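You operate a simulated robot arm through the tools that you are given. There is no shell and no other tool. Be economical: measure what you need, move in short steps, check, and stop when the job is done.

You run a simulated robot arm. Do the job below in one go: nothing can be reset, and whatever is moved stays where it is left.

Task
Pack the loupe and the glass weight in the black case and fasten both catches.
Fine: the loupe stands upright; nothing else goes in; shut the lid.

It is judged by the outcome, as a careful person would: the job done as asked, and still so three seconds after it is handed in. It fails if anything else is knocked over, pushed out of place, dropped, spilled or broken. A push-on lid holds only when it is set on centred and level and pressed home; a screw cap is set on level and turned clockwise until tight.

Robot
A 7-joint arm with a two-finger parallel gripper, hanging from a carriage that runs on a rail from [-2.276, 0.046] to [0.003, 0] (x, y) and turns from -339 to 348 degrees about z. Base frame: it is fixed where the carriage stands at the start and does not move with it; the origin is on the floor, on the carriage's upright axis, x ahead of it, y to its left, z up; the surface under the hand at the start is at about z = 0.74. Readings come in m, degrees, newtons and seconds.
With the tool pointing down near the work surface it reaches from about 0.1 to 0.54 m from the robot's upright axis, wherever it stands. Its first joint turns from -166.0 to 166.0 degrees. Places, roughly: brown catch of the black case [0.4, 0.2, 0.8]; case [0.5, 0.2, 0.7]; glass weight (9x5x3 cm) [0.4, -0.6, 0.8]; grey catch of the black case [0.4, 0.3, 0.8]; lid of the black case [0.7, 0.2, 0.9]. Payload 3.91 kg.
Tool frame: the origin (TCP) lies between the finger pads and is the grasp point; the fingertips stand 0.03 m ahead of it; z points along the fingers, y is the line along which they close. The gripper opens to 0.11 m. The fingers are 0.02 m wide and 0.01 m thick; the gripper's body (0.048 by 0.112 m) begins 0.055 m behind the TCP.
Orientation is told as [roll, pitch, yaw] about the base's x, y, z axes, in that order, counted from this pose: with the fingers straight down and closing along the base's y, the tool's x points along the base's -x, its y along +y and its z along -z.

Tools
- The arm moves only by the tool send_rows. Its argument "commands" is a list that holds one entry, the list of rows, each a list of 7 numbers: the turn, a rotation vector about the tool's x, y, z in degrees, then the shift along the tool's x, y, z in cm, then the finger opening in cm, from 0 to 11. In form: [[[rx, ry, rz, tx, ty, tz, fingers], ...]]. A call has 1 to 10 rows; each row shifts and turns the commanded pose from where the row before left it, along the tool's axes as they then stand. Rows are played at 5 a second. More than 0.05 m and 8.6 degrees between two rows, or a gripper value outside its range, and nothing of the call is played. A pose out of reach is approached as far as the arm can. The call stops where the force on the tool passes 40 N (or 10 N more than at its start, if that is more) or the arm is blocked; 0.2 s more then pass. The fingers move at their own pace (about 0.108 m/s each) and stop on an object; they squeeze with about 33 N. The grip force told is the motor's: it shows also when the fingers shut on nothing. Time passes only in rows, and 0.2 s behind the last, so rows that do not move let the fingers close. It gives the time, the measured TCP pose, the force on the tool (base axes), the opening and the grip force at its end, in the units of the frame above (readings bear some noise), with the torque about the TCP (base axes, N m) and any sound that the robot's microphone picked up.
- Cameras (640 x 400 px; columns grow to the right, rows downward): "scene" is now at [0.2542, -0.0053, 1.6626]; the picture's right is [-0.15, -0.99, 0.00], its down [-0.92, 0.14, -0.36] and it looks along [0.36, -0.05, -0.93] (base axes); focal length 292 px, centre (320, 200). "wrist" rides on the gripper at [0.072, 0.017, -0.103] in the tool frame; the picture's right is [-0.23, 0.97, 0.00], its down [-0.76, -0.18, -0.62] and it looks along [-0.61, -0.14, 0.78] (tool axes); focal length 222 px, centre (320, 200). There is no depth. A picture from a camera that has moved, and an enlarged one, comes with that camera's place and axes in the base frame and with its lens. The place of the scene camera against the robot may be out by one fixed shift of up to 0.012 m in any direction.
- get_image(camera): a new picture of that camera. It takes no simulated time.
- lift_body(by): slides the trunk up (or, below 0, down) by that many m; the arm and the scene camera ride with it, the base frame stays. It gives what a move gives, with no picture.
- steer(legs): drives the robot by 1 to 6 legs, each [ahead, left, turn to the left] in m, m and degrees, along the robot's own axes; the way and the turn of a leg run together, so that a leg with both is an arc; at most 1.5 m and 180 degrees a leg. The arm and the cameras ride along, it lands a little off, and it stops where it bumps. It keeps to its track: a leg is cut to what the track allows. It gives what a move gives.
- aim_head(pan, tilt): turns the head with the scene camera to pan (to the left, within 155 degrees either way) and tilt (down, from -29 to 69), counted from straight ahead of the robot. It gives what a move gives.
- enlarge(camera, box): a new picture of the part [left, top, right, bottom] of that camera's present view, enlarged. It takes no simulated time.
- sign_off(): hands the job in; it is judged then, once.

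Go step by step. Nothing tells you exact positions but the pictures and the camera data: compare them with the known pose of the tool, close in by small moves and look again before you grip or let go. The budget is 120 turns and 90 pictures, counting those below and the enlarged ones. Unless the task says otherwise, let go and move clear before handing in, and close with one line.

The tools are called after ">>>" by a JSON object that holds its "method" and its "body". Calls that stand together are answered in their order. send_rows: Moves the arm, as the interface text tells. Its arguments: {"type":"object","properties":{"commands":{"type":"array","items":{"type":"array","items":{"type":"array","items":{"type":"number"}}}}},"required":["commands"]} The other tools are called the same way: lift_body (by) slides the trunk up or down; steer (legs) drives the base; aim_head (pan, tilt) turns the head that bears the scene camera; get_image (camera) takes a picture; enlarge (camera, box) takes an enlarged picture of a part of a camera's view; sign_off () hands the job in.

At the start:

```text
t: 0.0
tool_pos: [0.4356, 0.3228, 1.0596]
tool_rot: [0.0, -0.1, 0.0]
force: [-0.1, 0.7, 0.5]
moment: [0.01, 0.01, -0.01]
gripper_width: 0.11
finger_force: 0.1
trunk travel left (down, up): [-0.358, 0.222]
robot x, y, heading: [0.0027, 0.0002, -0.1]
head pan, tilt: [-8.5, 68.8]
```

scene: 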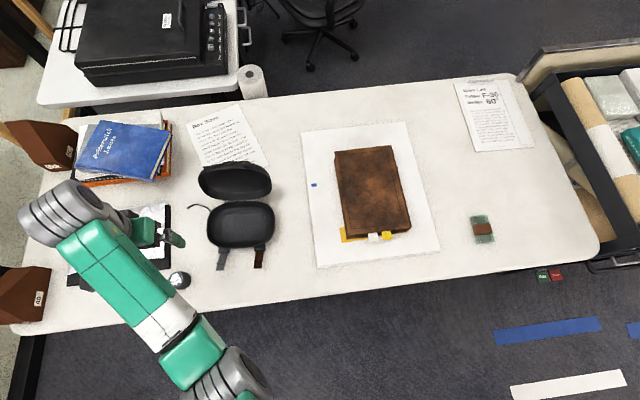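
wrist: 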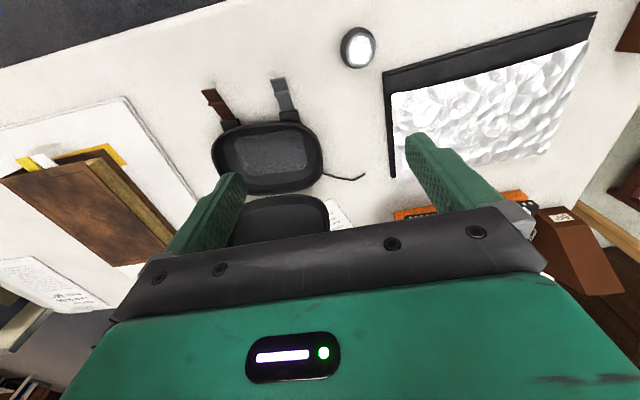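

I see the open black case left of centre with two catch straps, the glass weight at the right, and a small round object that may be the loupe near the arm. I'll enlarge these to be sure.

>>> {"method": "enlarge", "body": {"camera": "scene", "box": [150, 150, 310, 300]}}

>>> {"method": "enlarge", "body": {"camera": "wrist", "box": [180, 0, 440, 240]}}

>>> {"method": "enlarge", "body": {"camera": "scene", "box": [420, 180, 580, 290]}}

```text
2.67 times, centred on (230, 225) of scene
camera zoom: at [0.2542, -0.0053, 1.6626], right [-0.15, -0.99, 0.0], down [-0.92, 0.14, -0.36], along [0.36, -0.05, -0.93], focal length 778 px, centre (560, 133)
```

zoom: 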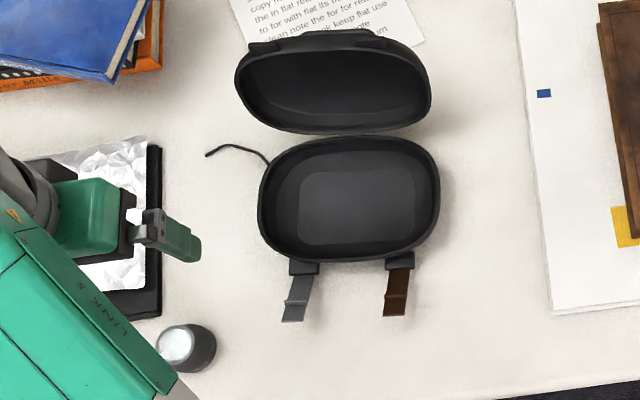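

```text
1.67 times, centred on (310, 120) of wrist
camera zoom: at [0.3629, 0.3411, 1.1632], right [0.23, 0.97, 0.0], down [0.76, -0.18, 0.62], along [0.61, -0.14, -0.78], focal length 370 px, centre (337, 333)
```

zoom: 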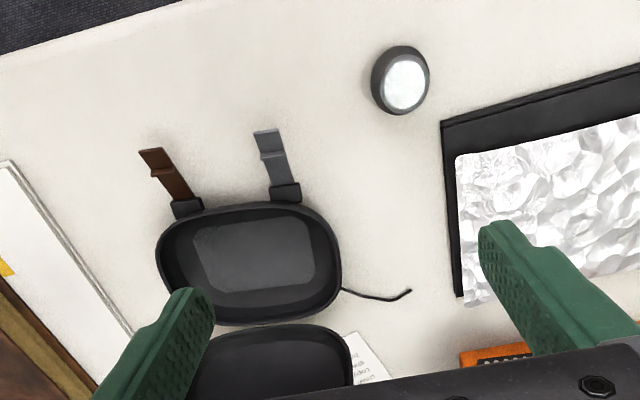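

```text
3.64 times, centred on (500, 235) of scene
camera zoom: at [0.2542, -0.0053, 1.6626], right [-0.15, -0.99, 0.0], down [-0.92, 0.14, -0.36], along [0.36, -0.05, -0.93], focal length 1060 px, centre (-334, 73)
```

zoom: 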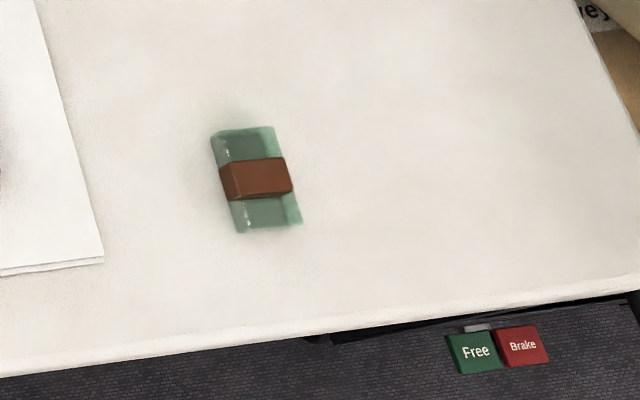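

I take the loupe to be at about (0.41, 0.40), the case at (0.55, 0.20) and the weight at (0.42, -0.56), which looks beyond plain reach. I'll look around at the pedals marked Free/Brake and the rest of the table.

>>> {"method": "aim_head", "body": {"pan": -50, "tilt": 55}}

>>> {"method": "get_image", "body": {"camera": "scene"}}

```text
t: 1.1
tool_pos: [0.4364, 0.3227, 1.0602]
tool_rot: [0.1, 0.0, 0.0]
force: [-0.1, -0.1, 0.8]
moment: [-0.03, 0.05, 0.0]
gripper_width: 0.1101
finger_force: 0.1
trunk travel left (down, up): [-0.358, 0.222]
robot x, y, heading: [-0.0014, -0.001, 0.2]
head pan, tilt: [-50.0, 55.0]
```

```text
84 pictures are left
camera scene: at [0.2453, -0.0522, 1.678], right [-0.77, -0.64, 0.0], down [-0.53, 0.63, -0.57], along [0.37, -0.44, -0.82], focal length 292 px, centre (320, 200)
```

scene: 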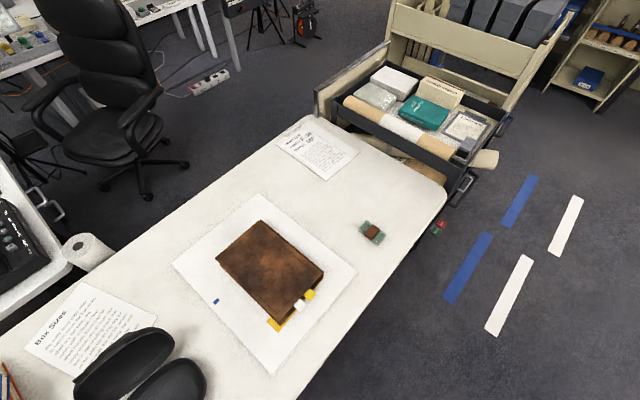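

The weight reads again as about (0.425, -0.557). I'll enlarge the pedals to see what they belong to.

>>> {"method": "enlarge", "body": {"camera": "scene", "box": [330, 170, 530, 300]}}

>>> {"method": "enlarge", "body": {"camera": "scene", "box": [20, 260, 180, 380]}}

```text
3.08 times, centred on (430, 235) of scene
camera zoom: at [0.2453, -0.0522, 1.678], right [-0.77, -0.64, 0.0], down [-0.53, 0.63, -0.57], along [0.37, -0.44, -0.82], focal length 897 px, centre (-18, 92)
```

zoom: 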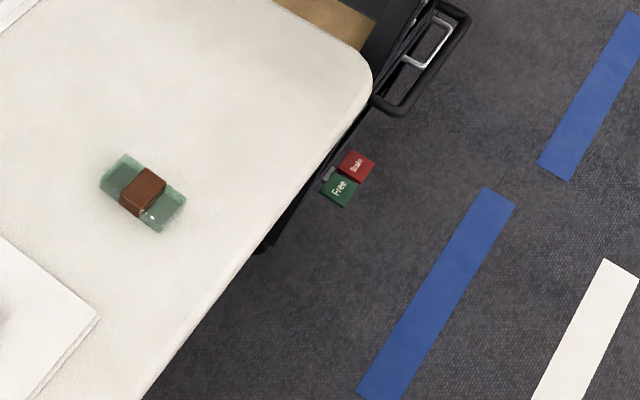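

```text
3.33 times, centred on (100, 320) of scene
camera zoom: at [0.2453, -0.0522, 1.678], right [-0.77, -0.64, 0.0], down [-0.53, 0.63, -0.57], along [0.37, -0.44, -0.82], focal length 972 px, centre (1053, -200)
```

zoom: 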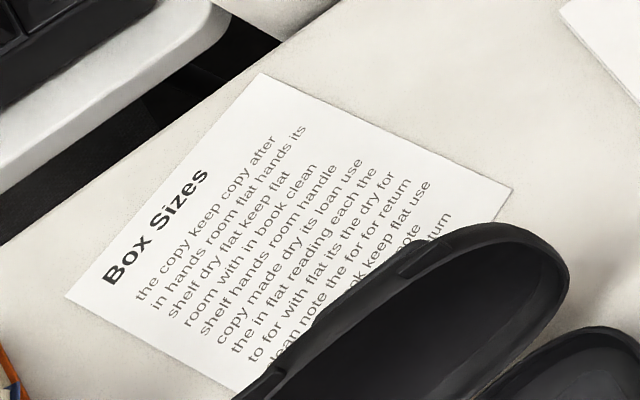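

The pedals are at floor level under the table, so I leave them alone. I'll swing the carriage toward the weight with the arm high, then test the reach with the trunk lowered.

>>> {"method": "steer", "body": {"legs": [[0, 0, -89]]}}

>>> {"method": "get_image", "body": {"camera": "wrist"}}

```text
t: 5.2
tool_pos: [0.3365, -0.426, 1.0599]
tool_rot: [0.0, 0.0, -88.1]
force: [-0.1, -0.5, -0.5]
moment: [0.03, 0.04, -0.01]
gripper_width: 0.1098
finger_force: 0.0
trunk travel left (down, up): [-0.358, 0.222]
robot x, y, heading: [0.0004, 0.0026, -88.4]
head pan, tilt: [-50.0, 55.0]
```

```text
81 pictures are left
camera wrist: at [0.3506, -0.3524, 1.1632], right [0.98, -0.2, 0.0], down [-0.15, -0.77, 0.62], along [-0.12, -0.61, -0.78], focal length 222 px, centre (320, 200)
```

wrist: 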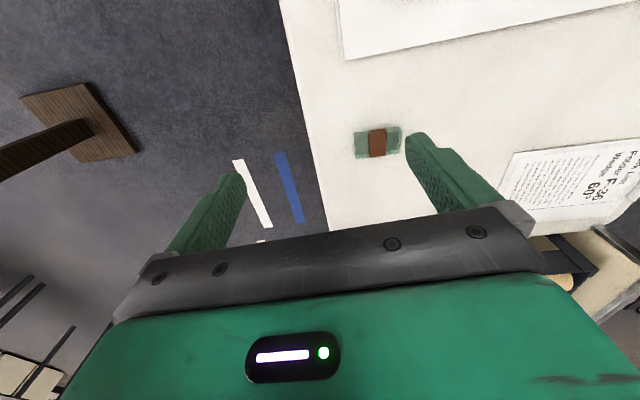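

The weight is confirmed at about (0.424, -0.555), long side nearly along x. I'll lower the trunk with the hand over free table and then push outward to learn the reach.

>>> {"method": "lift_body", "body": {"by": -0.16}}

>>> {"method": "send_rows", "body": {"commands": [[[0, 0, -8, -2, 0, 0, 11], [0, 0, -8, -2, 0, 0, 11], [0, 0, -8, -2, 0, 0, 11], [0, 0, 0, -3, 0, 0, 11], [0, 0, 0, -3, 0, 0, 11]]]}}

```text
t: 7.1
tool_pos: [0.3363, -0.4264, 0.8992]
tool_rot: [0.0, -0.1, -88.2]
force: [0.9, -0.2, 0.4]
moment: [-0.02, 0.03, 0.0]
gripper_width: 0.1098
finger_force: 0.0
trunk travel left (down, up): [-0.198, 0.382]
robot x, y, heading: [0.0003, -0.0012, -88.4]
head pan, tilt: [-50.0, 55.0]
```

```text
t: 8.3
tool_pos: [0.3745, -0.5413, 0.8998]
tool_rot: [0.0, -0.1, -64.3]
force: [-0.1, -0.1, 0.6]
moment: [0.03, 0.01, 0.01]
gripper_width: 0.11
finger_force: 0.0
trunk travel left (down, up): [-0.198, 0.382]
robot x, y, heading: [0.0009, -0.0001, -87.9]
head pan, tilt: [-50.0, 55.0]
```

Lowering the trunk gives enough reach. Now I turn the hand so the fingers close across the weight's short side.

>>> {"method": "send_rows", "body": {"commands": [[[0, 0, -8, 0, 0, 0, 11], [0, 0, -8, 0, 0, 0, 11], [0, 0, -8, 0, 0, 0, 11], [0, 0, -8, 0, 0, 0, 11], [0, 0, -8, 0, 0, 0, 11], [0, 0, -8, 0, 0, 0, 11], [0, 0, -8, 0, 0, 0, 11], [0, 0, -8, 0, 0, 0, 11], [0, 0, -8, 0, 0, 0, 11]]]}}

>>> {"method": "get_image", "body": {"camera": "wrist"}}

>>> {"method": "aim_head", "body": {"pan": 20, "tilt": 60}}

>>> {"method": "get_image", "body": {"camera": "scene"}}

```text
t: 10.3
tool_pos: [0.3734, -0.5388, 0.8988]
tool_rot: [0.0, -0.1, 7.9]
force: [-0.1, -0.1, 0.0]
moment: [-0.02, 0.02, -0.01]
gripper_width: 0.11
finger_force: 0.0
trunk travel left (down, up): [-0.198, 0.382]
robot x, y, heading: [-0.0037, -0.0036, -88.3]
head pan, tilt: [-50.0, 55.0]
```

```text
80 pictures are left
camera wrist: at [0.2984, -0.5319, 1.0036], right [0.09, 1.0, 0.0], down [0.78, -0.07, 0.62], along [0.62, -0.06, -0.78], focal length 222 px, centre (320, 200)
```

wrist: 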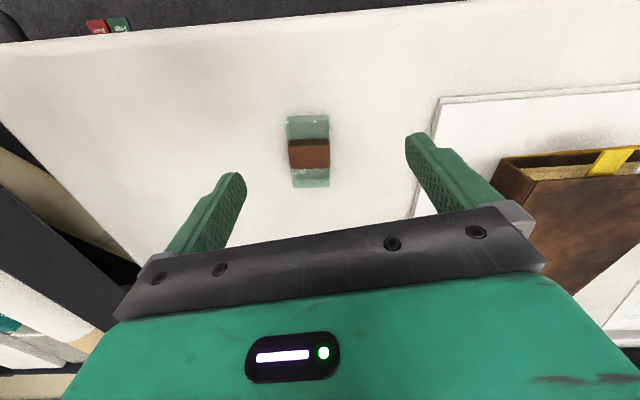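

```text
t: 11.7
tool_pos: [0.3733, -0.5392, 0.8999]
tool_rot: [0.1, 0.0, 7.6]
force: [1.8, -0.7, 0.1]
moment: [0.0, -0.03, -0.03]
gripper_width: 0.1099
finger_force: 0.1
trunk travel left (down, up): [-0.198, 0.382]
robot x, y, heading: [0.0016, 0.0002, -88.5]
head pan, tilt: [20.0, 60.0]
```

```text
79 pictures are left
camera scene: at [0.0299, -0.2588, 1.512], right [-0.93, -0.37, 0.0], down [-0.32, 0.8, -0.5], along [0.19, -0.46, -0.87], focal length 292 px, centre (320, 200)
```

scene: 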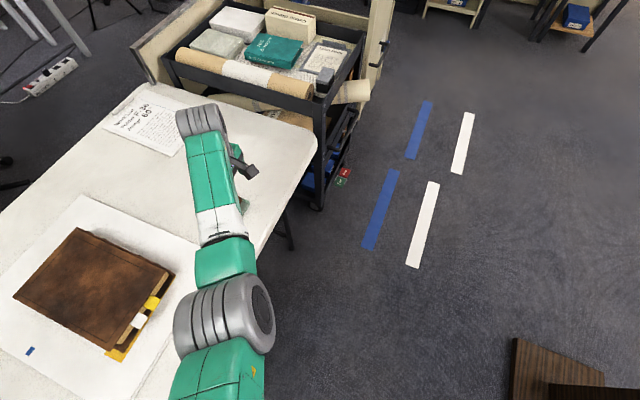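

The weight's long side actually lies at about -5°, centre (0.421, -0.556). I'll correct the yaw, move over it and check again.

>>> {"method": "send_rows", "body": {"commands": [[[0, 0, 6.6, 0, 0, 0, 11], [0, 0, 6.6, 0, 0, 0, 11], [0, 0, 0, -2.5, -0.6, 3, 11], [0, 0, 0, -2.4, -0.6, 3, 11], [0, 0, 0, 0, 0, 0, 11]]]}}

>>> {"method": "get_image", "body": {"camera": "wrist"}}

```text
t: 12.9
tool_pos: [0.4037, -0.5347, 0.855]
tool_rot: [0.0, 0.0, -5.4]
force: [0.7, -0.2, -0.8]
moment: [0.01, 0.01, 0.02]
gripper_width: 0.1099
finger_force: 0.0
out of reach, approached as far as the arm can: row 4
trunk travel left (down, up): [-0.198, 0.382]
robot x, y, heading: [0.0002, -0.0025, -88.1]
head pan, tilt: [20.0, 60.0]
```

```text
78 pictures are left
camera wrist: at [0.3314, -0.51, 0.9581], right [0.32, 0.95, 0.0], down [0.74, -0.25, 0.62], along [0.59, -0.2, -0.78], focal length 222 px, centre (320, 200)
```

wrist: 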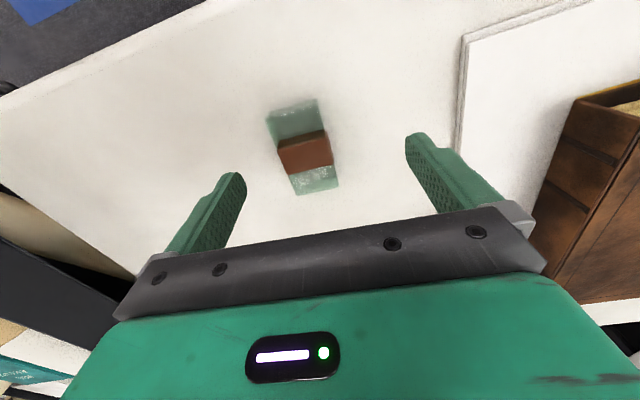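

The arm reached its limit at about 0.67 m radius. I'll lift the hand and lower the trunk further to gain reach.

>>> {"method": "send_rows", "body": {"commands": [[[0, 0, 0, 0, 0, -4, 11], [0, 0, 0, 0, 0, -4, 11], [0, 0, 0, 0, 0, -2, 11]]]}}

>>> {"method": "lift_body", "body": {"by": -0.1}}

>>> {"method": "get_image", "body": {"camera": "scene"}}

```text
t: 13.7
tool_pos: [0.4042, -0.5356, 0.9551]
tool_rot: [-0.1, -0.1, -5.4]
force: [-0.7, 0.8, 0.8]
moment: [0.01, -0.02, -0.01]
gripper_width: 0.1103
finger_force: 0.0
trunk travel left (down, up): [-0.198, 0.382]
robot x, y, heading: [-0.0009, 0.001, -88.1]
head pan, tilt: [20.0, 60.0]
```

```text
t: 15.0
tool_pos: [0.4036, -0.536, 0.8572]
tool_rot: [0.0, 0.1, -5.5]
force: [-0.5, 0.2, 0.3]
moment: [-0.05, 0.04, 0.02]
gripper_width: 0.1098
finger_force: 0.1
trunk travel left (down, up): [-0.098, 0.482]
robot x, y, heading: [0.0003, 0.0018, -88.4]
head pan, tilt: [20.0, 60.0]
```

```text
77 pictures are left
camera scene: at [0.03, -0.2588, 1.412], right [-0.93, -0.37, 0.0], down [-0.32, 0.8, -0.5], along [0.19, -0.46, -0.87], focal length 292 px, centre (320, 200)
```

scene: 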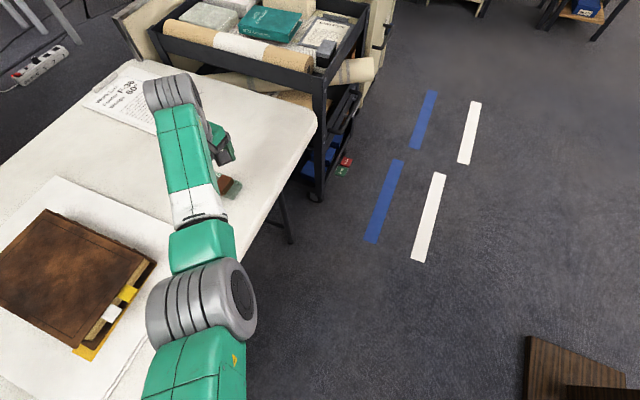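

There is room now. I'll move over the weight at (0.422, -0.556) and lower part way.

>>> {"method": "send_rows", "body": {"commands": [[[0, 0, 0, -0.9, -0.9, 0, 11], [0, 0, 0, -1.0, -1.0, 0, 11], [0, 0, 0, 0, 0, 2, 11], [0, 0, 0, 0, 0, 1.5, 11], [0, 0, 0, 0, 0, 0, 11]]]}}

>>> {"method": "get_image", "body": {"camera": "wrist"}}

```text
t: 16.2
tool_pos: [0.4162, -0.5452, 0.8235]
tool_rot: [0.0, -0.1, -5.4]
force: [0.7, -1.0, -0.6]
moment: [-0.02, 0.02, 0.01]
gripper_width: 0.11
finger_force: 0.1
out of reach, approached as far as the arm can: row 2, 4
trunk travel left (down, up): [-0.098, 0.482]
robot x, y, heading: [-0.0016, 0.003, -88.1]
head pan, tilt: [20.0, 60.0]
```

```text
76 pictures are left
camera wrist: at [0.3446, -0.5217, 0.9277], right [0.32, 0.95, 0.0], down [0.74, -0.25, 0.62], along [0.59, -0.2, -0.78], focal length 222 px, centre (320, 200)
```

wrist: 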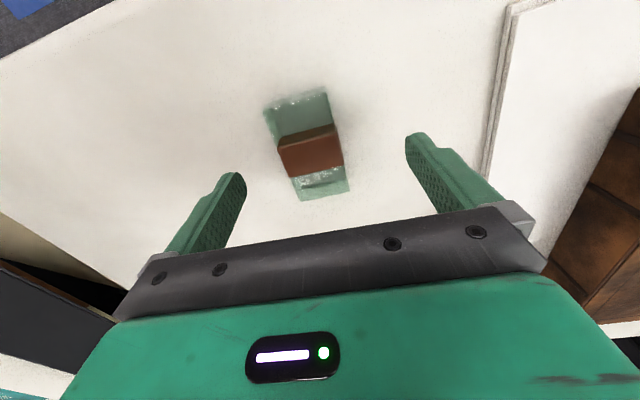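

Just short of reach still. Tilting the hand 8° about the closing axis will bring the fingers out further while the pads still lie flat on the weight's sides.

>>> {"method": "send_rows", "body": {"commands": [[[0, -8, 0, 0, 0, 0, 11], [0, 0, 0, -0.3, -1.0, 0, 11], [0, 0, 0, 0.14, 0, 0.99, 11], [0, 0, 0, 0, 0, 0, 11]]]}}

>>> {"method": "get_image", "body": {"camera": "wrist"}}

```text
t: 17.2
tool_pos: [0.422, -0.5626, 0.8105]
tool_rot: [0.0, -8.1, -5.5]
force: [1.0, 0.3, -0.3]
moment: [0.02, -0.01, 0.0]
gripper_width: 0.1099
finger_force: 0.0
out of reach, approached as far as the arm can: row 1, 2
trunk travel left (down, up): [-0.098, 0.482]
robot x, y, heading: [0.0001, 0.0018, -88.2]
head pan, tilt: [20.0, 60.0]
```

```text
75 pictures are left
camera wrist: at [0.3365, -0.5376, 0.9044], right [0.32, 0.95, 0.03], down [0.65, -0.24, 0.72], along [0.69, -0.21, -0.69], focal length 222 px, centre (320, 200)
```

wrist: 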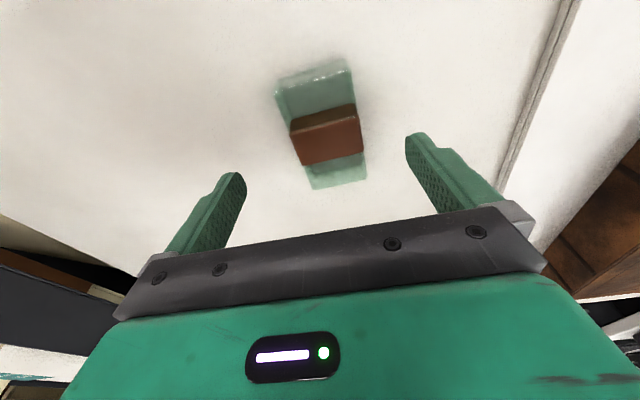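

I'm 7 mm too far to -y; I correct that and go down to just above the table, then close.

>>> {"method": "send_rows", "body": {"commands": [[[0, 0, 0, 0, 0.7, 0, 11], [0, 0, 0, 0.28, 0, 1.98, 11], [0, 0, 0, 0.17, 0, 1.19, 11], [0, 0, 0, 0, 0, 0, 11]]]}}

>>> {"method": "get_image", "body": {"camera": "wrist"}}

```text
t: 18.2
tool_pos: [0.4208, -0.5537, 0.7794]
tool_rot: [0.0, -8.0, -5.4]
force: [0.1, 0.5, 0.4]
moment: [-0.01, 0.0, -0.05]
gripper_width: 0.11
finger_force: 0.0
trunk travel left (down, up): [-0.098, 0.482]
robot x, y, heading: [-0.0019, 0.0026, -88.2]
head pan, tilt: [20.0, 60.0]
```

```text
74 pictures are left
camera wrist: at [0.3357, -0.5282, 0.8727], right [0.32, 0.95, 0.03], down [0.65, -0.24, 0.72], along [0.69, -0.21, -0.69], focal length 222 px, centre (320, 200)
```

wrist: 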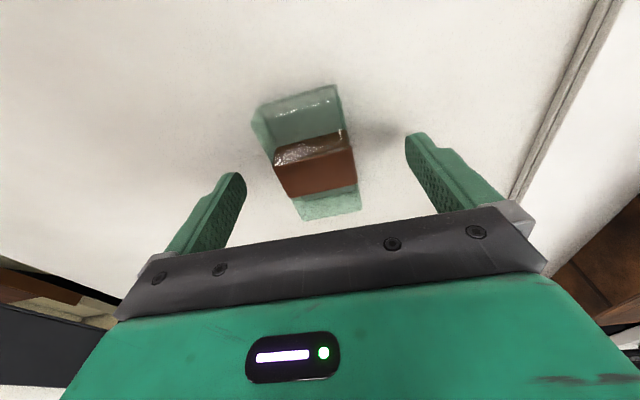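

The weight sits between the fingers. Closing now.

>>> {"method": "send_rows", "body": {"commands": [[[0, 0, 0, 0, 0, 0, 6], [0, 0, 0, 0, 0, 0, 4], [0, 0, 0, 0, 0, 0, 3], [0, 0, 0, 0, 0, 0, 3], [0, 0, 0, 0, 0, 0, 3]]]}}

>>> {"method": "get_image", "body": {"camera": "wrist"}}

```text
t: 19.4
tool_pos: [0.4211, -0.5541, 0.7795]
tool_rot: [0.0, -8.1, -5.5]
force: [-0.7, 1.2, 3.0]
moment: [0.04, -0.03, 0.08]
gripper_width: 0.0494
finger_force: 32.8
trunk travel left (down, up): [-0.098, 0.482]
robot x, y, heading: [-0.0008, -0.0017, -88.1]
head pan, tilt: [20.0, 60.0]
```

```text
73 pictures are left
camera wrist: at [0.3357, -0.5284, 0.873], right [0.32, 0.95, 0.03], down [0.65, -0.24, 0.72], along [0.69, -0.21, -0.69], focal length 222 px, centre (320, 200)
```

wrist: 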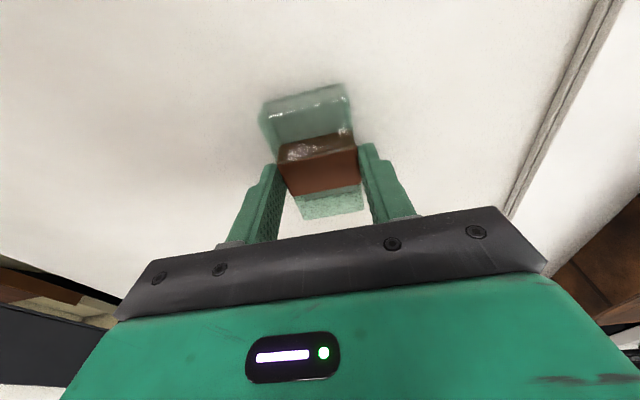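

Gripped at 4.9 cm. I'll lift with the trunk and see that it holds.

>>> {"method": "lift_body", "body": {"by": 0.2}}

>>> {"method": "get_image", "body": {"camera": "wrist"}}

```text
t: 21.6
tool_pos: [0.421, -0.5542, 0.9805]
tool_rot: [0.1, -8.0, -5.4]
force: [1.0, 0.3, 0.1]
moment: [0.01, 0.01, -0.02]
gripper_width: 0.0297
finger_force: 0.0
trunk travel left (down, up): [-0.298, 0.282]
robot x, y, heading: [0.0007, 0.0025, -87.9]
head pan, tilt: [20.0, 60.0]
```

```text
72 pictures are left
camera wrist: at [0.3356, -0.5283, 1.0727], right [0.32, 0.95, 0.03], down [0.65, -0.24, 0.72], along [0.69, -0.21, -0.69], focal length 222 px, centre (320, 200)
```

wrist: 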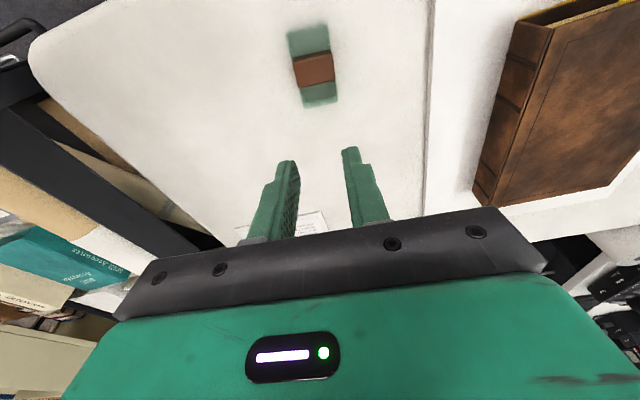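

The weight slipped out and stayed on the table. I'll look closely at its shape and band before gripping again.

>>> {"method": "enlarge", "body": {"camera": "wrist", "box": [264, 10, 364, 115]}}

>>> {"method": "enlarge", "body": {"camera": "scene", "box": [140, 100, 300, 220]}}

```text
3.81 times, centred on (314, 62) of wrist
camera zoom: at [0.3356, -0.5283, 1.0727], right [0.32, 0.95, 0.03], down [0.65, -0.24, 0.72], along [0.69, -0.21, -0.69], focal length 846 px, centre (343, 724)
```

zoom: 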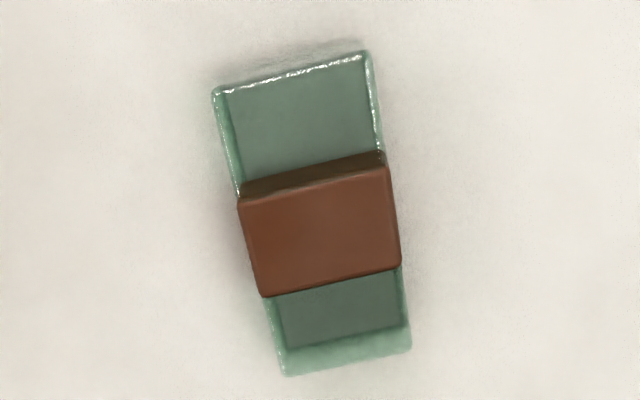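

```text
3.33 times, centred on (220, 160) of scene
camera zoom: at [0.03, -0.2587, 1.6119], right [-0.93, -0.37, 0.0], down [-0.32, 0.8, -0.5], along [0.19, -0.46, -0.87], focal length 972 px, centre (653, 333)
```

zoom: 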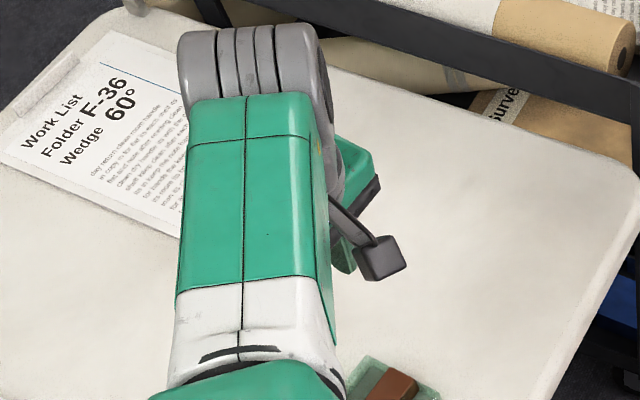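

The band is centred nearer x = 0.415 and the weight lies at -8°; I was gripping partly off the band. I'll open, correct and go down again.

>>> {"method": "send_rows", "body": {"commands": [[[0, 0, 0, 0, 0, 0, 11], [0, 0, 2.5, 0.9, 0, 0, 11], [0, 0, 0, 0, 0, 0, 11]]]}}

>>> {"method": "lift_body", "body": {"by": -0.195}}

>>> {"method": "get_image", "body": {"camera": "wrist"}}

```text
t: 22.4
tool_pos: [0.4134, -0.5538, 0.9779]
tool_rot: [0.3, -8.0, -8.0]
force: [0.5, -0.6, -0.2]
moment: [-0.02, 0.02, 0.01]
gripper_width: 0.1098
finger_force: 0.0
trunk travel left (down, up): [-0.298, 0.282]
robot x, y, heading: [0.0015, 0.0034, -88.4]
head pan, tilt: [20.0, 60.0]
```

```text
t: 24.5
tool_pos: [0.4142, -0.5535, 0.7829]
tool_rot: [0.4, -8.0, -7.9]
force: [-0.2, -0.7, 0.0]
moment: [-0.01, -0.04, -0.01]
gripper_width: 0.1098
finger_force: 0.1
trunk travel left (down, up): [-0.103, 0.477]
robot x, y, heading: [-0.0004, 0.0008, -88.3]
head pan, tilt: [20.0, 60.0]
```

```text
69 pictures are left
camera wrist: at [0.3289, -0.5245, 0.8762], right [0.36, 0.93, 0.04], down [0.64, -0.27, 0.72], along [0.68, -0.23, -0.69], focal length 222 px, centre (320, 200)
```

wrist: 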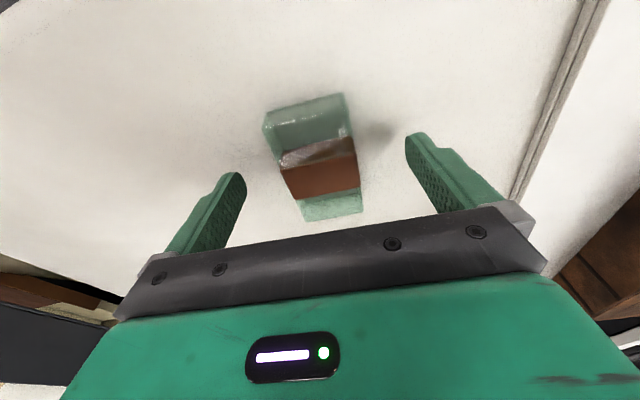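

Aligned with the band. I'll go down 8 mm more, close, and lift a little to test.

>>> {"method": "send_rows", "body": {"commands": [[[0, 0, 0, 0.3, 0, 0.85, 11], [0, 0, 0, 0, 0, 0, 6], [0, 0, 0, 0, 0, 0, 0], [0, 0, 0, 0, 0, 0, 0], [0, 0, 0, 0, 0, 0, 0], [0, 0, 0, 0, 0, 0, 0]]]}}

>>> {"method": "send_rows", "body": {"commands": [[[0, 0, 0, -0.07, 0, -0.5, 0], [0, 0, 0, -0.07, 0, -0.5, 0], [0, 0, 0, -0.14, 0, -0.99, 0], [0, 0, 0, 0, 0, 0, 0]]]}}

>>> {"method": "get_image", "body": {"camera": "wrist"}}

```text
t: 25.9
tool_pos: [0.4103, -0.5518, 0.7743]
tool_rot: [0.3, -8.0, -7.9]
force: [-0.8, 0.5, 3.2]
moment: [-0.13, 0.23, -0.07]
gripper_width: 0.0494
finger_force: 32.7
trunk travel left (down, up): [-0.103, 0.477]
robot x, y, heading: [0.0027, -0.001, -88.3]
head pan, tilt: [20.0, 60.0]
```

```text
t: 26.9
tool_pos: [0.4112, -0.553, 0.7951]
tool_rot: [0.4, -8.0, -7.9]
force: [0.2, -0.6, -3.1]
moment: [-0.02, 0.05, -0.01]
gripper_width: 0.0494
finger_force: 32.7
trunk travel left (down, up): [-0.103, 0.477]
robot x, y, heading: [0.0008, 0.0012, -88.0]
head pan, tilt: [20.0, 60.0]
```

```text
68 pictures are left
camera wrist: at [0.3277, -0.5237, 0.888], right [0.36, 0.93, 0.04], down [0.64, -0.27, 0.72], along [0.68, -0.23, -0.69], focal length 222 px, centre (320, 200)
```

wrist: 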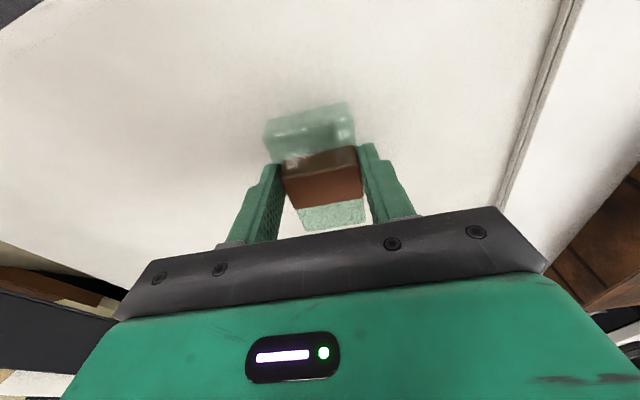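

The weight is held (about 3 N). I'll raise it with the trunk and check it stays.

>>> {"method": "lift_body", "body": {"by": 0.1}}

>>> {"method": "lift_body", "body": {"by": 0.15}}

>>> {"method": "send_rows", "body": {"commands": [[[0, 4, 0, 0, 2, 0, 0], [0, 4, 0, 0, 2, 0, 0], [0, 0, 0, 1, 2, 0, 0], [0, 0, 0, 1, 2, 0, 0], [0, 0, 0, 0, 2, 0, 0]]]}}

>>> {"method": "get_image", "body": {"camera": "wrist"}}

```text
t: 28.2
tool_pos: [0.4115, -0.5525, 0.8949]
tool_rot: [0.4, -8.1, -8.0]
force: [-0.4, 0.0, -3.4]
moment: [-0.01, 0.03, 0.01]
gripper_width: 0.0499
finger_force: 32.5
trunk travel left (down, up): [-0.203, 0.377]
robot x, y, heading: [0.0016, -0.0004, -88.1]
head pan, tilt: [20.0, 60.0]
```

```text
t: 30.0
tool_pos: [0.413, -0.5531, 1.045]
tool_rot: [0.4, -7.9, -7.8]
force: [-0.2, 0.0, -2.4]
moment: [0.04, 0.03, -0.01]
gripper_width: 0.0495
finger_force: 33.1
trunk travel left (down, up): [-0.353, 0.227]
robot x, y, heading: [-0.0023, 0.0008, -88.3]
head pan, tilt: [20.0, 60.0]
```

```text
t: 31.2
tool_pos: [0.4057, -0.4508, 1.047]
tool_rot: [0.3, 0.0, -7.9]
force: [-0.3, -0.5, -3.0]
moment: [-0.01, 0.02, 0.0]
gripper_width: 0.0494
finger_force: 32.6
trunk travel left (down, up): [-0.353, 0.227]
robot x, y, heading: [0.0021, -0.0048, -88.3]
head pan, tilt: [20.0, 60.0]
```

```text
67 pictures are left
camera wrist: at [0.3351, -0.4244, 1.15], right [0.36, 0.93, 0.01], down [0.73, -0.28, 0.62], along [0.58, -0.22, -0.78], focal length 222 px, centre (320, 200)
```

wrist: 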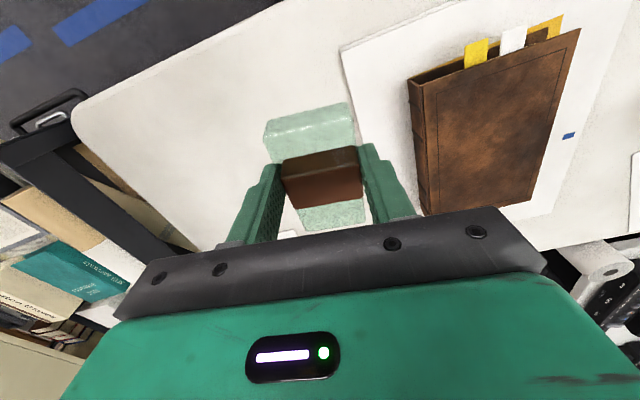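

Secure. Now I turn the carriage to bring it over toward the case, and point the head at the case.

>>> {"method": "steer", "body": {"legs": [[0, 0, 60]]}}

>>> {"method": "aim_head", "body": {"pan": 45, "tilt": 60}}

>>> {"method": "get_image", "body": {"camera": "scene"}}

>>> {"method": "get_image", "body": {"camera": "wrist"}}

```text
t: 34.2
tool_pos: [0.5935, 0.1298, 1.0457]
tool_rot: [0.4, 0.0, 52.5]
force: [0.1, -0.6, -1.8]
moment: [0.0, 0.03, 0.01]
gripper_width: 0.0493
finger_force: 33.0
trunk travel left (down, up): [-0.353, 0.227]
robot x, y, heading: [-0.0031, -0.0002, -27.8]
head pan, tilt: [20.0, 60.0]
```

```text
t: 35.1
tool_pos: [0.5937, 0.1297, 1.0458]
tool_rot: [0.4, 0.0, 52.5]
force: [-0.5, -0.3, -2.0]
moment: [-0.05, 0.01, 0.01]
gripper_width: 0.0492
finger_force: 32.9
trunk travel left (down, up): [-0.353, 0.227]
robot x, y, heading: [0.0003, -0.0036, -27.7]
head pan, tilt: [45.0, 60.0]
```

```text
66 pictures are left
camera scene: at [0.2394, -0.0708, 1.6669], right [0.29, -0.96, 0.0], down [-0.83, -0.26, -0.5], along [0.48, 0.15, -0.87], focal length 292 px, centre (320, 200)
```

scene: 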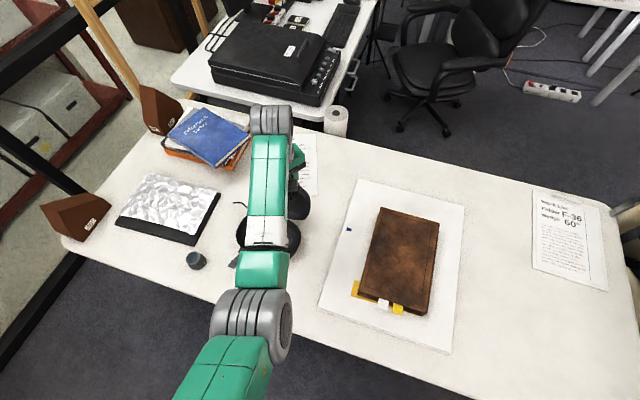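

```text
65 pictures are left
camera wrist: at [0.535, 0.0828, 1.15], right [-0.63, 0.77, 0.01], down [0.61, 0.49, 0.62], along [0.48, 0.4, -0.78], focal length 222 px, centre (320, 200)
```

wrist: 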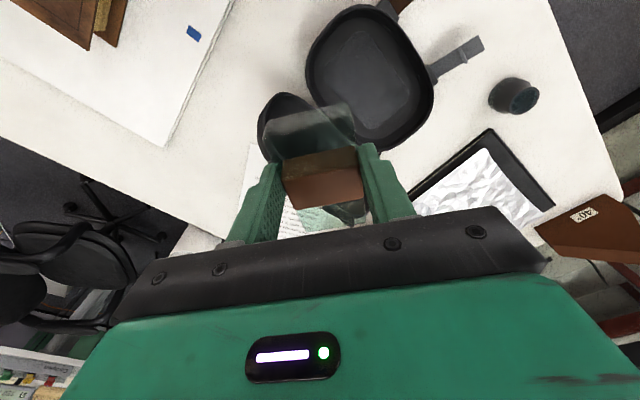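

I can see the case from above. I'll enlarge to measure its cavity.

>>> {"method": "enlarge", "body": {"camera": "wrist", "box": [240, 0, 500, 162]}}

```text
2.46 times, centred on (370, 81) of wrist
camera zoom: at [0.535, 0.0828, 1.15], right [-0.63, 0.77, 0.01], down [0.61, 0.49, 0.62], along [0.48, 0.4, -0.78], focal length 547 px, centre (197, 493)
```

zoom: 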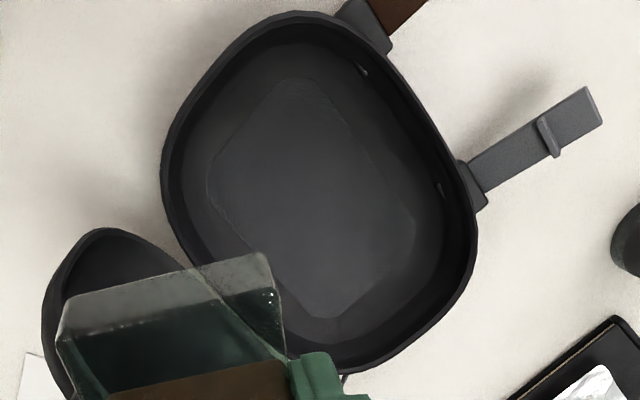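

The case cavity is centred near (0.547, 0.192), floor about 8 × 12 cm. The weight will go across the case (long side along x) on the -y side, leaving the +y side for the loupe; I'll turn the hand and move above.

>>> {"method": "send_rows", "body": {"commands": [[[0, 0, 7.79, 0, 0, 0, 0], [0, 0, 7.79, 0, 0, 0, 0], [0, 0, 7.79, 0, 0, 0, 0], [0, 0, 7.79, 0, 0, 0, 0], [0, 0, 7.79, 0, 0, 0, 0], [0, 0, 7.79, 0, 0, 0, 0], [0, 0, 7.79, 0, 0, 0, 0], [0, 0, 0, 2.8, 1.6, 0, 0], [0, 0, 0, 2.7, 1.7, 0, 0], [0, -8, 0, 0, 0, 0, 0]]]}}

>>> {"method": "get_image", "body": {"camera": "wrist"}}

>>> {"method": "get_image", "body": {"camera": "scene"}}

```text
t: 37.3
tool_pos: [0.5391, 0.1659, 1.0458]
tool_rot: [0.1, -7.8, -2.2]
force: [1.2, -0.2, -2.7]
moment: [-0.02, 0.01, 0.02]
gripper_width: 0.0495
finger_force: 33.1
trunk travel left (down, up): [-0.353, 0.227]
robot x, y, heading: [0.0025, 0.0025, -27.7]
head pan, tilt: [45.0, 60.0]
```

```text
63 pictures are left
camera wrist: at [0.453, 0.1858, 1.1384], right [0.26, 0.96, 0.03], down [0.66, -0.2, 0.72], along [0.7, -0.16, -0.69], focal length 222 px, centre (320, 200)
```

wrist: 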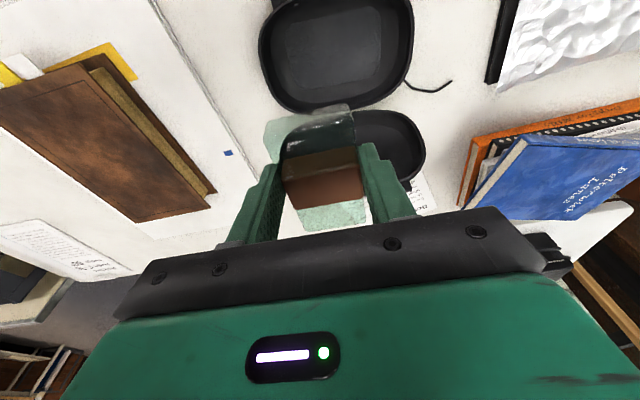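

```text
62 pictures are left
camera scene: at [0.2393, -0.0706, 1.6669], right [0.3, -0.96, 0.0], down [-0.83, -0.26, -0.5], along [0.48, 0.15, -0.87], focal length 292 px, centre (320, 200)
```

scene: 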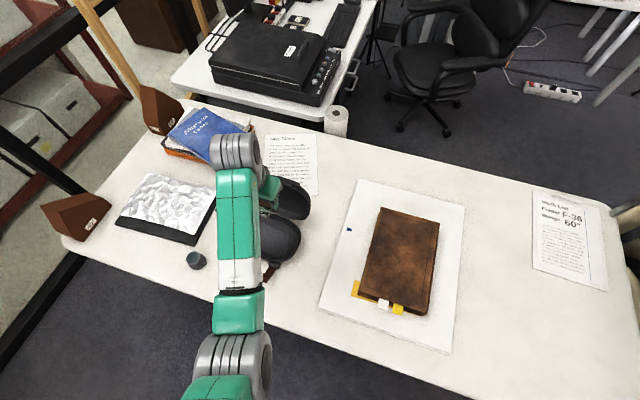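

I'll lower most of the way with the trunk, staying above the rim, and check alignment.

>>> {"method": "lift_body", "body": {"by": -0.14}}

>>> {"method": "get_image", "body": {"camera": "wrist"}}

>>> {"method": "enlarge", "body": {"camera": "scene", "box": [180, 130, 340, 280]}}

```text
t: 39.0
tool_pos: [0.5391, 0.1649, 0.9035]
tool_rot: [0.1, -7.7, -2.2]
force: [0.1, -1.0, -3.0]
moment: [0.0, 0.05, 0.01]
gripper_width: 0.0497
finger_force: 32.9
trunk travel left (down, up): [-0.213, 0.367]
robot x, y, heading: [0.0041, 0.0012, -27.7]
head pan, tilt: [45.0, 60.0]
```

```text
61 pictures are left
camera wrist: at [0.4534, 0.1854, 0.9986], right [0.26, 0.96, 0.03], down [0.66, -0.2, 0.72], along [0.7, -0.16, -0.69], focal length 222 px, centre (320, 200)
```

wrist: 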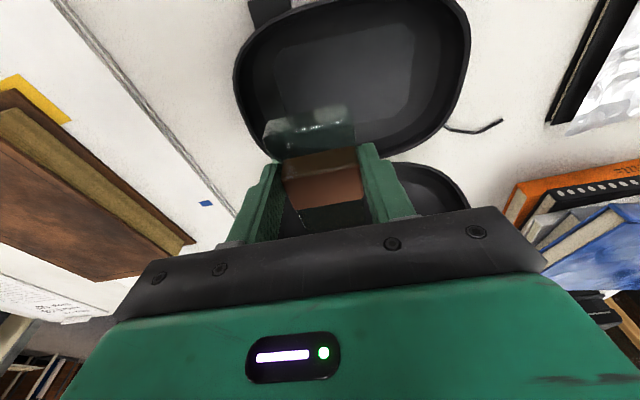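

```text
2.67 times, centred on (260, 205) of scene
camera zoom: at [0.2394, -0.0707, 1.527], right [0.3, -0.96, 0.0], down [-0.83, -0.26, -0.5], along [0.48, 0.15, -0.87], focal length 778 px, centre (480, 187)
```

zoom: 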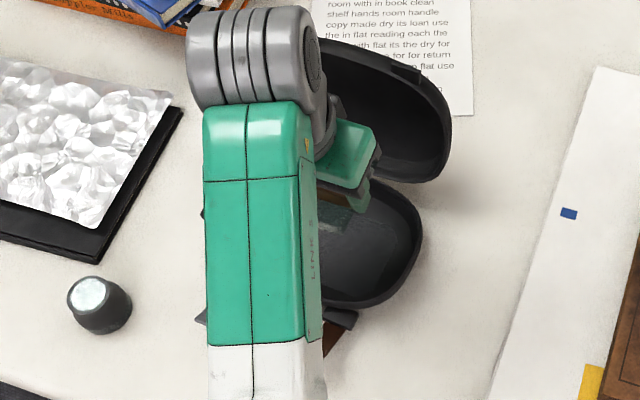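

The weight lines up over the -y half of the cavity. Lowering it in, with the arm so contact will stop it.

>>> {"method": "send_rows", "body": {"commands": [[[0, 0, 0, 0.34, 0.3, 2.48, 0], [0, 0, 0, 0.34, 0, 2.48, 0], [0, 0, 0, 0.34, 0, 2.48, 0], [0, 0, 0, 0.2, 0, 1.49, 0], [0, 0, 0, 0, 0, 0, 0]]]}}

>>> {"method": "get_image", "body": {"camera": "wrist"}}

```text
t: 40.2
tool_pos: [0.5388, 0.1694, 0.8154]
tool_rot: [0.2, -7.7, -2.1]
force: [-0.6, -0.2, -2.3]
moment: [0.02, 0.05, -0.02]
gripper_width: 0.0497
finger_force: 32.7
trunk travel left (down, up): [-0.213, 0.367]
robot x, y, heading: [-0.0021, 0.0006, -28.0]
head pan, tilt: [45.0, 60.0]
```

```text
59 pictures are left
camera wrist: at [0.4528, 0.1904, 0.9096], right [0.26, 0.96, 0.03], down [0.66, -0.2, 0.72], along [0.7, -0.16, -0.69], focal length 222 px, centre (320, 200)
```

wrist: 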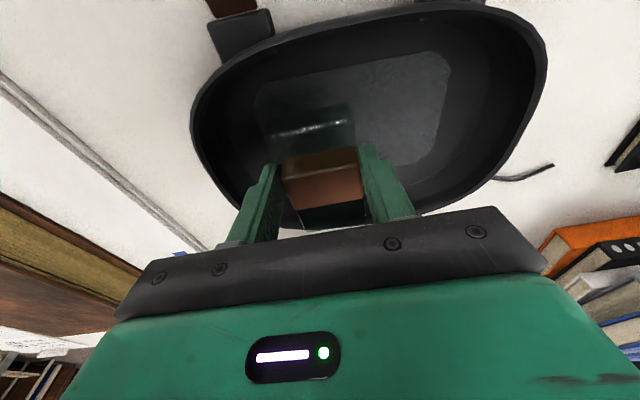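

It is inside the rim and clear. Continuing down to the floor in small steps.

>>> {"method": "send_rows", "body": {"commands": [[[0, 0, 0, 0.2, 0, 1.49, 0], [0, 0, 0, 0.14, 0, 0.99, 0], [0, 0, 0, 0.07, 0, 0.5, 0], [0, 0, 0, 0, 0, 0, 0]]]}}

>>> {"method": "enlarge", "body": {"camera": "wrist", "box": [170, 0, 570, 240]}}

```text
t: 41.2
tool_pos: [0.5388, 0.17, 0.7863]
tool_rot: [0.3, -7.6, -2.0]
force: [-6.5, 2.0, 9.2]
moment: [-0.25, -0.34, -0.11]
gripper_width: 0.0497
finger_force: 32.8
trunk travel left (down, up): [-0.213, 0.367]
robot x, y, heading: [-0.0012, -0.0017, -27.9]
head pan, tilt: [45.0, 60.0]
```

```text
1.60 times, centred on (370, 120) of wrist
camera zoom: at [0.4528, 0.19, 0.8797], right [0.26, 0.97, 0.03], down [0.66, -0.2, 0.72], along [0.7, -0.16, -0.69], focal length 355 px, centre (240, 328)
```

zoom: 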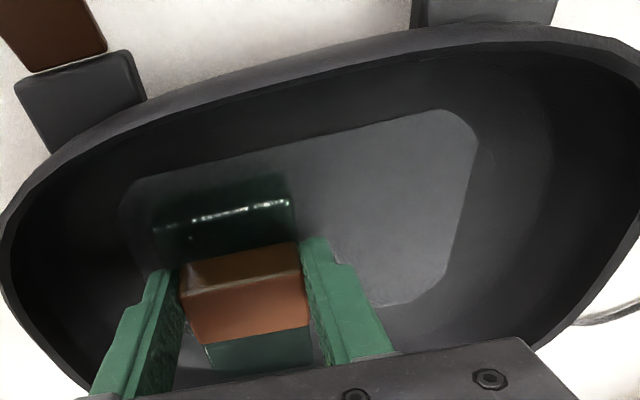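

Contact with the floor; a slight push from the hinge side suggests shifting 3 mm toward the front. I'll ease up, shift, set down again.

>>> {"method": "send_rows", "body": {"commands": [[[0, 0, 0, -0.07, 0, -0.5, 0], [0, 0, 0, 0.3, 0, 0, 0], [0, 0, 0, 0.04, 0, 0.4, 0], [0, 0, 0, 0, 0, 0, 0]]]}}

```text
t: 42.2
tool_pos: [0.5388, 0.1672, 0.7864]
tool_rot: [0.1, -7.6, -2.1]
force: [-0.4, -0.5, -2.5]
moment: [0.0, 0.04, -0.03]
gripper_width: 0.0494
finger_force: 33.1
trunk travel left (down, up): [-0.213, 0.367]
robot x, y, heading: [-0.0014, 0.0006, -28.0]
head pan, tilt: [45.0, 60.0]
```

Not touching yet at this height. Lowering by millimetres.

>>> {"method": "send_rows", "body": {"commands": [[[0, 0, 0, 0.02, 0, 0.2, 0], [0, 0, 0, 0, 0, 0, 0]]]}}

>>> {"method": "send_rows", "body": {"commands": [[[0, 0, 0, 0.02, 0, 0.15, 0], [0, 0, 0, 0, 0, 0, 0]]]}}

```text
t: 42.8
tool_pos: [0.5371, 0.1701, 0.7846]
tool_rot: [0.1, -7.6, -2.1]
force: [-0.8, 0.2, -0.7]
moment: [-0.05, -0.07, -0.07]
gripper_width: 0.0494
finger_force: 32.7
trunk travel left (down, up): [-0.213, 0.367]
robot x, y, heading: [0.0018, -0.0021, -27.9]
head pan, tilt: [45.0, 60.0]
```

```text
t: 43.4
tool_pos: [0.5363, 0.1684, 0.782]
tool_rot: [0.3, -7.7, -2.2]
force: [-1.0, 0.2, -2.6]
moment: [0.01, 0.09, -0.04]
gripper_width: 0.0494
finger_force: 32.9
trunk travel left (down, up): [-0.213, 0.367]
robot x, y, heading: [-0.0005, -0.0011, -27.4]
head pan, tilt: [45.0, 60.0]
```

>>> {"method": "send_rows", "body": {"commands": [[[0, 0, 0, 0.02, 0, 0.15, 0], [0, 0, 0, 0.02, 0, 0.15, 0], [0, 0, 0, 0, 0, 0, 0]]]}}

```text
t: 44.2
tool_pos: [0.5361, 0.1678, 0.7804]
tool_rot: [0.2, -7.9, -2.1]
force: [-8.2, -3.5, 13.3]
moment: [-0.19, -0.54, -0.26]
gripper_width: 0.0498
finger_force: 33.6
trunk travel left (down, up): [-0.213, 0.367]
robot x, y, heading: [-0.0006, -0.0011, -27.6]
head pan, tilt: [45.0, 60.0]
```

Lower now (0.780) but still pushed from the hinge side; one more 3 mm shift forward.

>>> {"method": "send_rows", "body": {"commands": [[[0, 0, 0, -0.05, 0, -0.4, 0], [0, 0, 0, 0.3, 0, 0.04, 0], [0, 0, 0, 0.03, 0, 0.2, 0], [0, 0, 0, 0.03, 0, 0.2, 0], [0, 0, 0, 0, 0, 0, 0]]]}}

>>> {"method": "enlarge", "body": {"camera": "wrist", "box": [170, 0, 570, 240]}}

```text
t: 45.4
tool_pos: [0.5345, 0.1688, 0.7796]
tool_rot: [0.2, -7.8, -2.1]
force: [-3.7, -1.4, 10.4]
moment: [-0.22, -0.31, -0.11]
gripper_width: 0.0493
finger_force: 32.8
trunk travel left (down, up): [-0.213, 0.367]
robot x, y, heading: [0.002, 0.001, -27.9]
head pan, tilt: [45.0, 60.0]
```

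```text
1.60 times, centred on (370, 120) of wrist
camera zoom: at [0.4485, 0.1892, 0.8729], right [0.26, 0.96, 0.03], down [0.66, -0.2, 0.72], along [0.7, -0.16, -0.69], focal length 355 px, centre (240, 328)
```

zoom: 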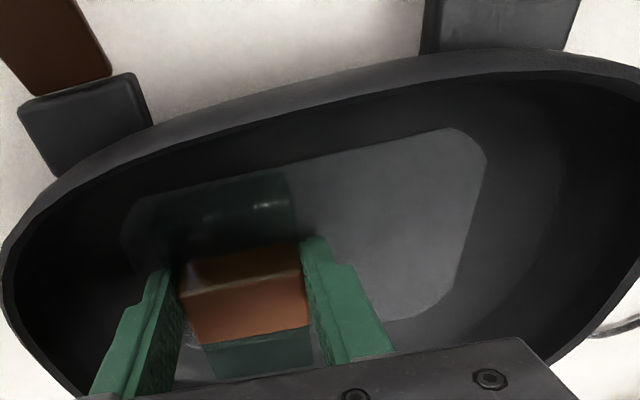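

The weight is on the floor of the case. Releasing with a small opening and backing out along the fingers.

>>> {"method": "send_rows", "body": {"commands": [[[0, 0, 0, 0, 0, 0, 6.2], [0, 0, 0, 0, 0, 0, 6.2], [0, 0, 0, 0, 0, -2, 6.2], [0, 0, 0, 0, 0, -4, 6.2], [0, 0, 0, 0, 0, -4, 6.2], [0, 0, 0, 0, 0, -4, 6.2], [0, 8, 0, 0, 0, -4, 8], [0, 0, 0, 0, 0, 0, 11]]]}}

>>> {"method": "get_image", "body": {"camera": "wrist"}}

```text
t: 47.2
tool_pos: [0.5196, 0.181, 0.9646]
tool_rot: [2.1, -2.9, -1.2]
force: [0.4, -0.5, 0.6]
moment: [0.01, 0.04, 0.02]
gripper_width: 0.1102
finger_force: 0.0
out of reach, approached as far as the arm can: row 7
trunk travel left (down, up): [-0.213, 0.367]
robot x, y, heading: [0.0011, -0.0012, -27.6]
head pan, tilt: [45.0, 60.0]
```

```text
56 pictures are left
camera wrist: at [0.4413, 0.1972, 1.0649], right [0.25, 0.97, 0.05], down [0.72, -0.22, 0.65], along [0.64, -0.13, -0.75], focal length 222 px, centre (320, 200)
```

wrist: 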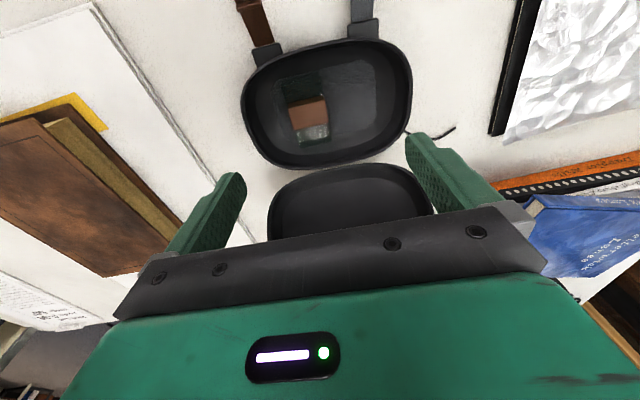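

>>> {"method": "enlarge", "body": {"camera": "wrist", "box": [230, 20, 440, 180]}}

>>> {"method": "enlarge", "body": {"camera": "scene", "box": [140, 200, 260, 300]}}

```text
2.50 times, centred on (335, 100) of wrist
camera zoom: at [0.4413, 0.1972, 1.0649], right [0.25, 0.97, 0.05], down [0.72, -0.22, 0.65], along [0.64, -0.13, -0.75], focal length 555 px, centre (282, 450)
```

zoom: 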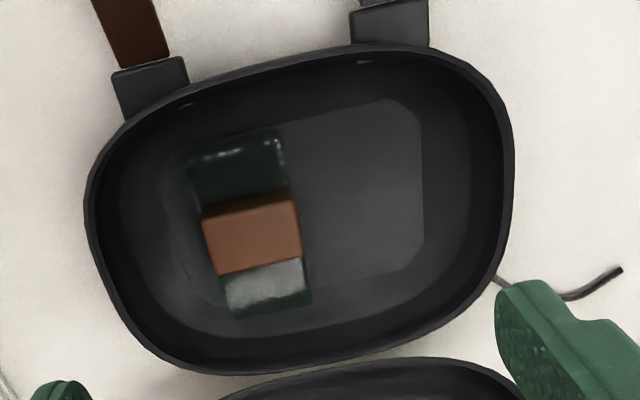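

```text
4.00 times, centred on (200, 250) of scene
camera zoom: at [0.2398, -0.071, 1.5271], right [0.3, -0.96, 0.0], down [-0.83, -0.26, -0.5], along [0.48, 0.15, -0.87], focal length 1166 px, centre (800, 0)
```

zoom: 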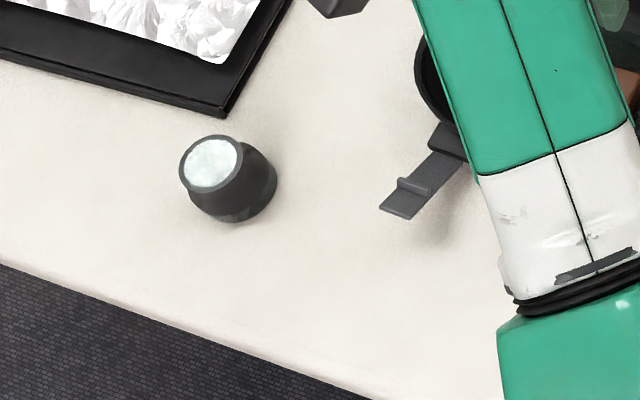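

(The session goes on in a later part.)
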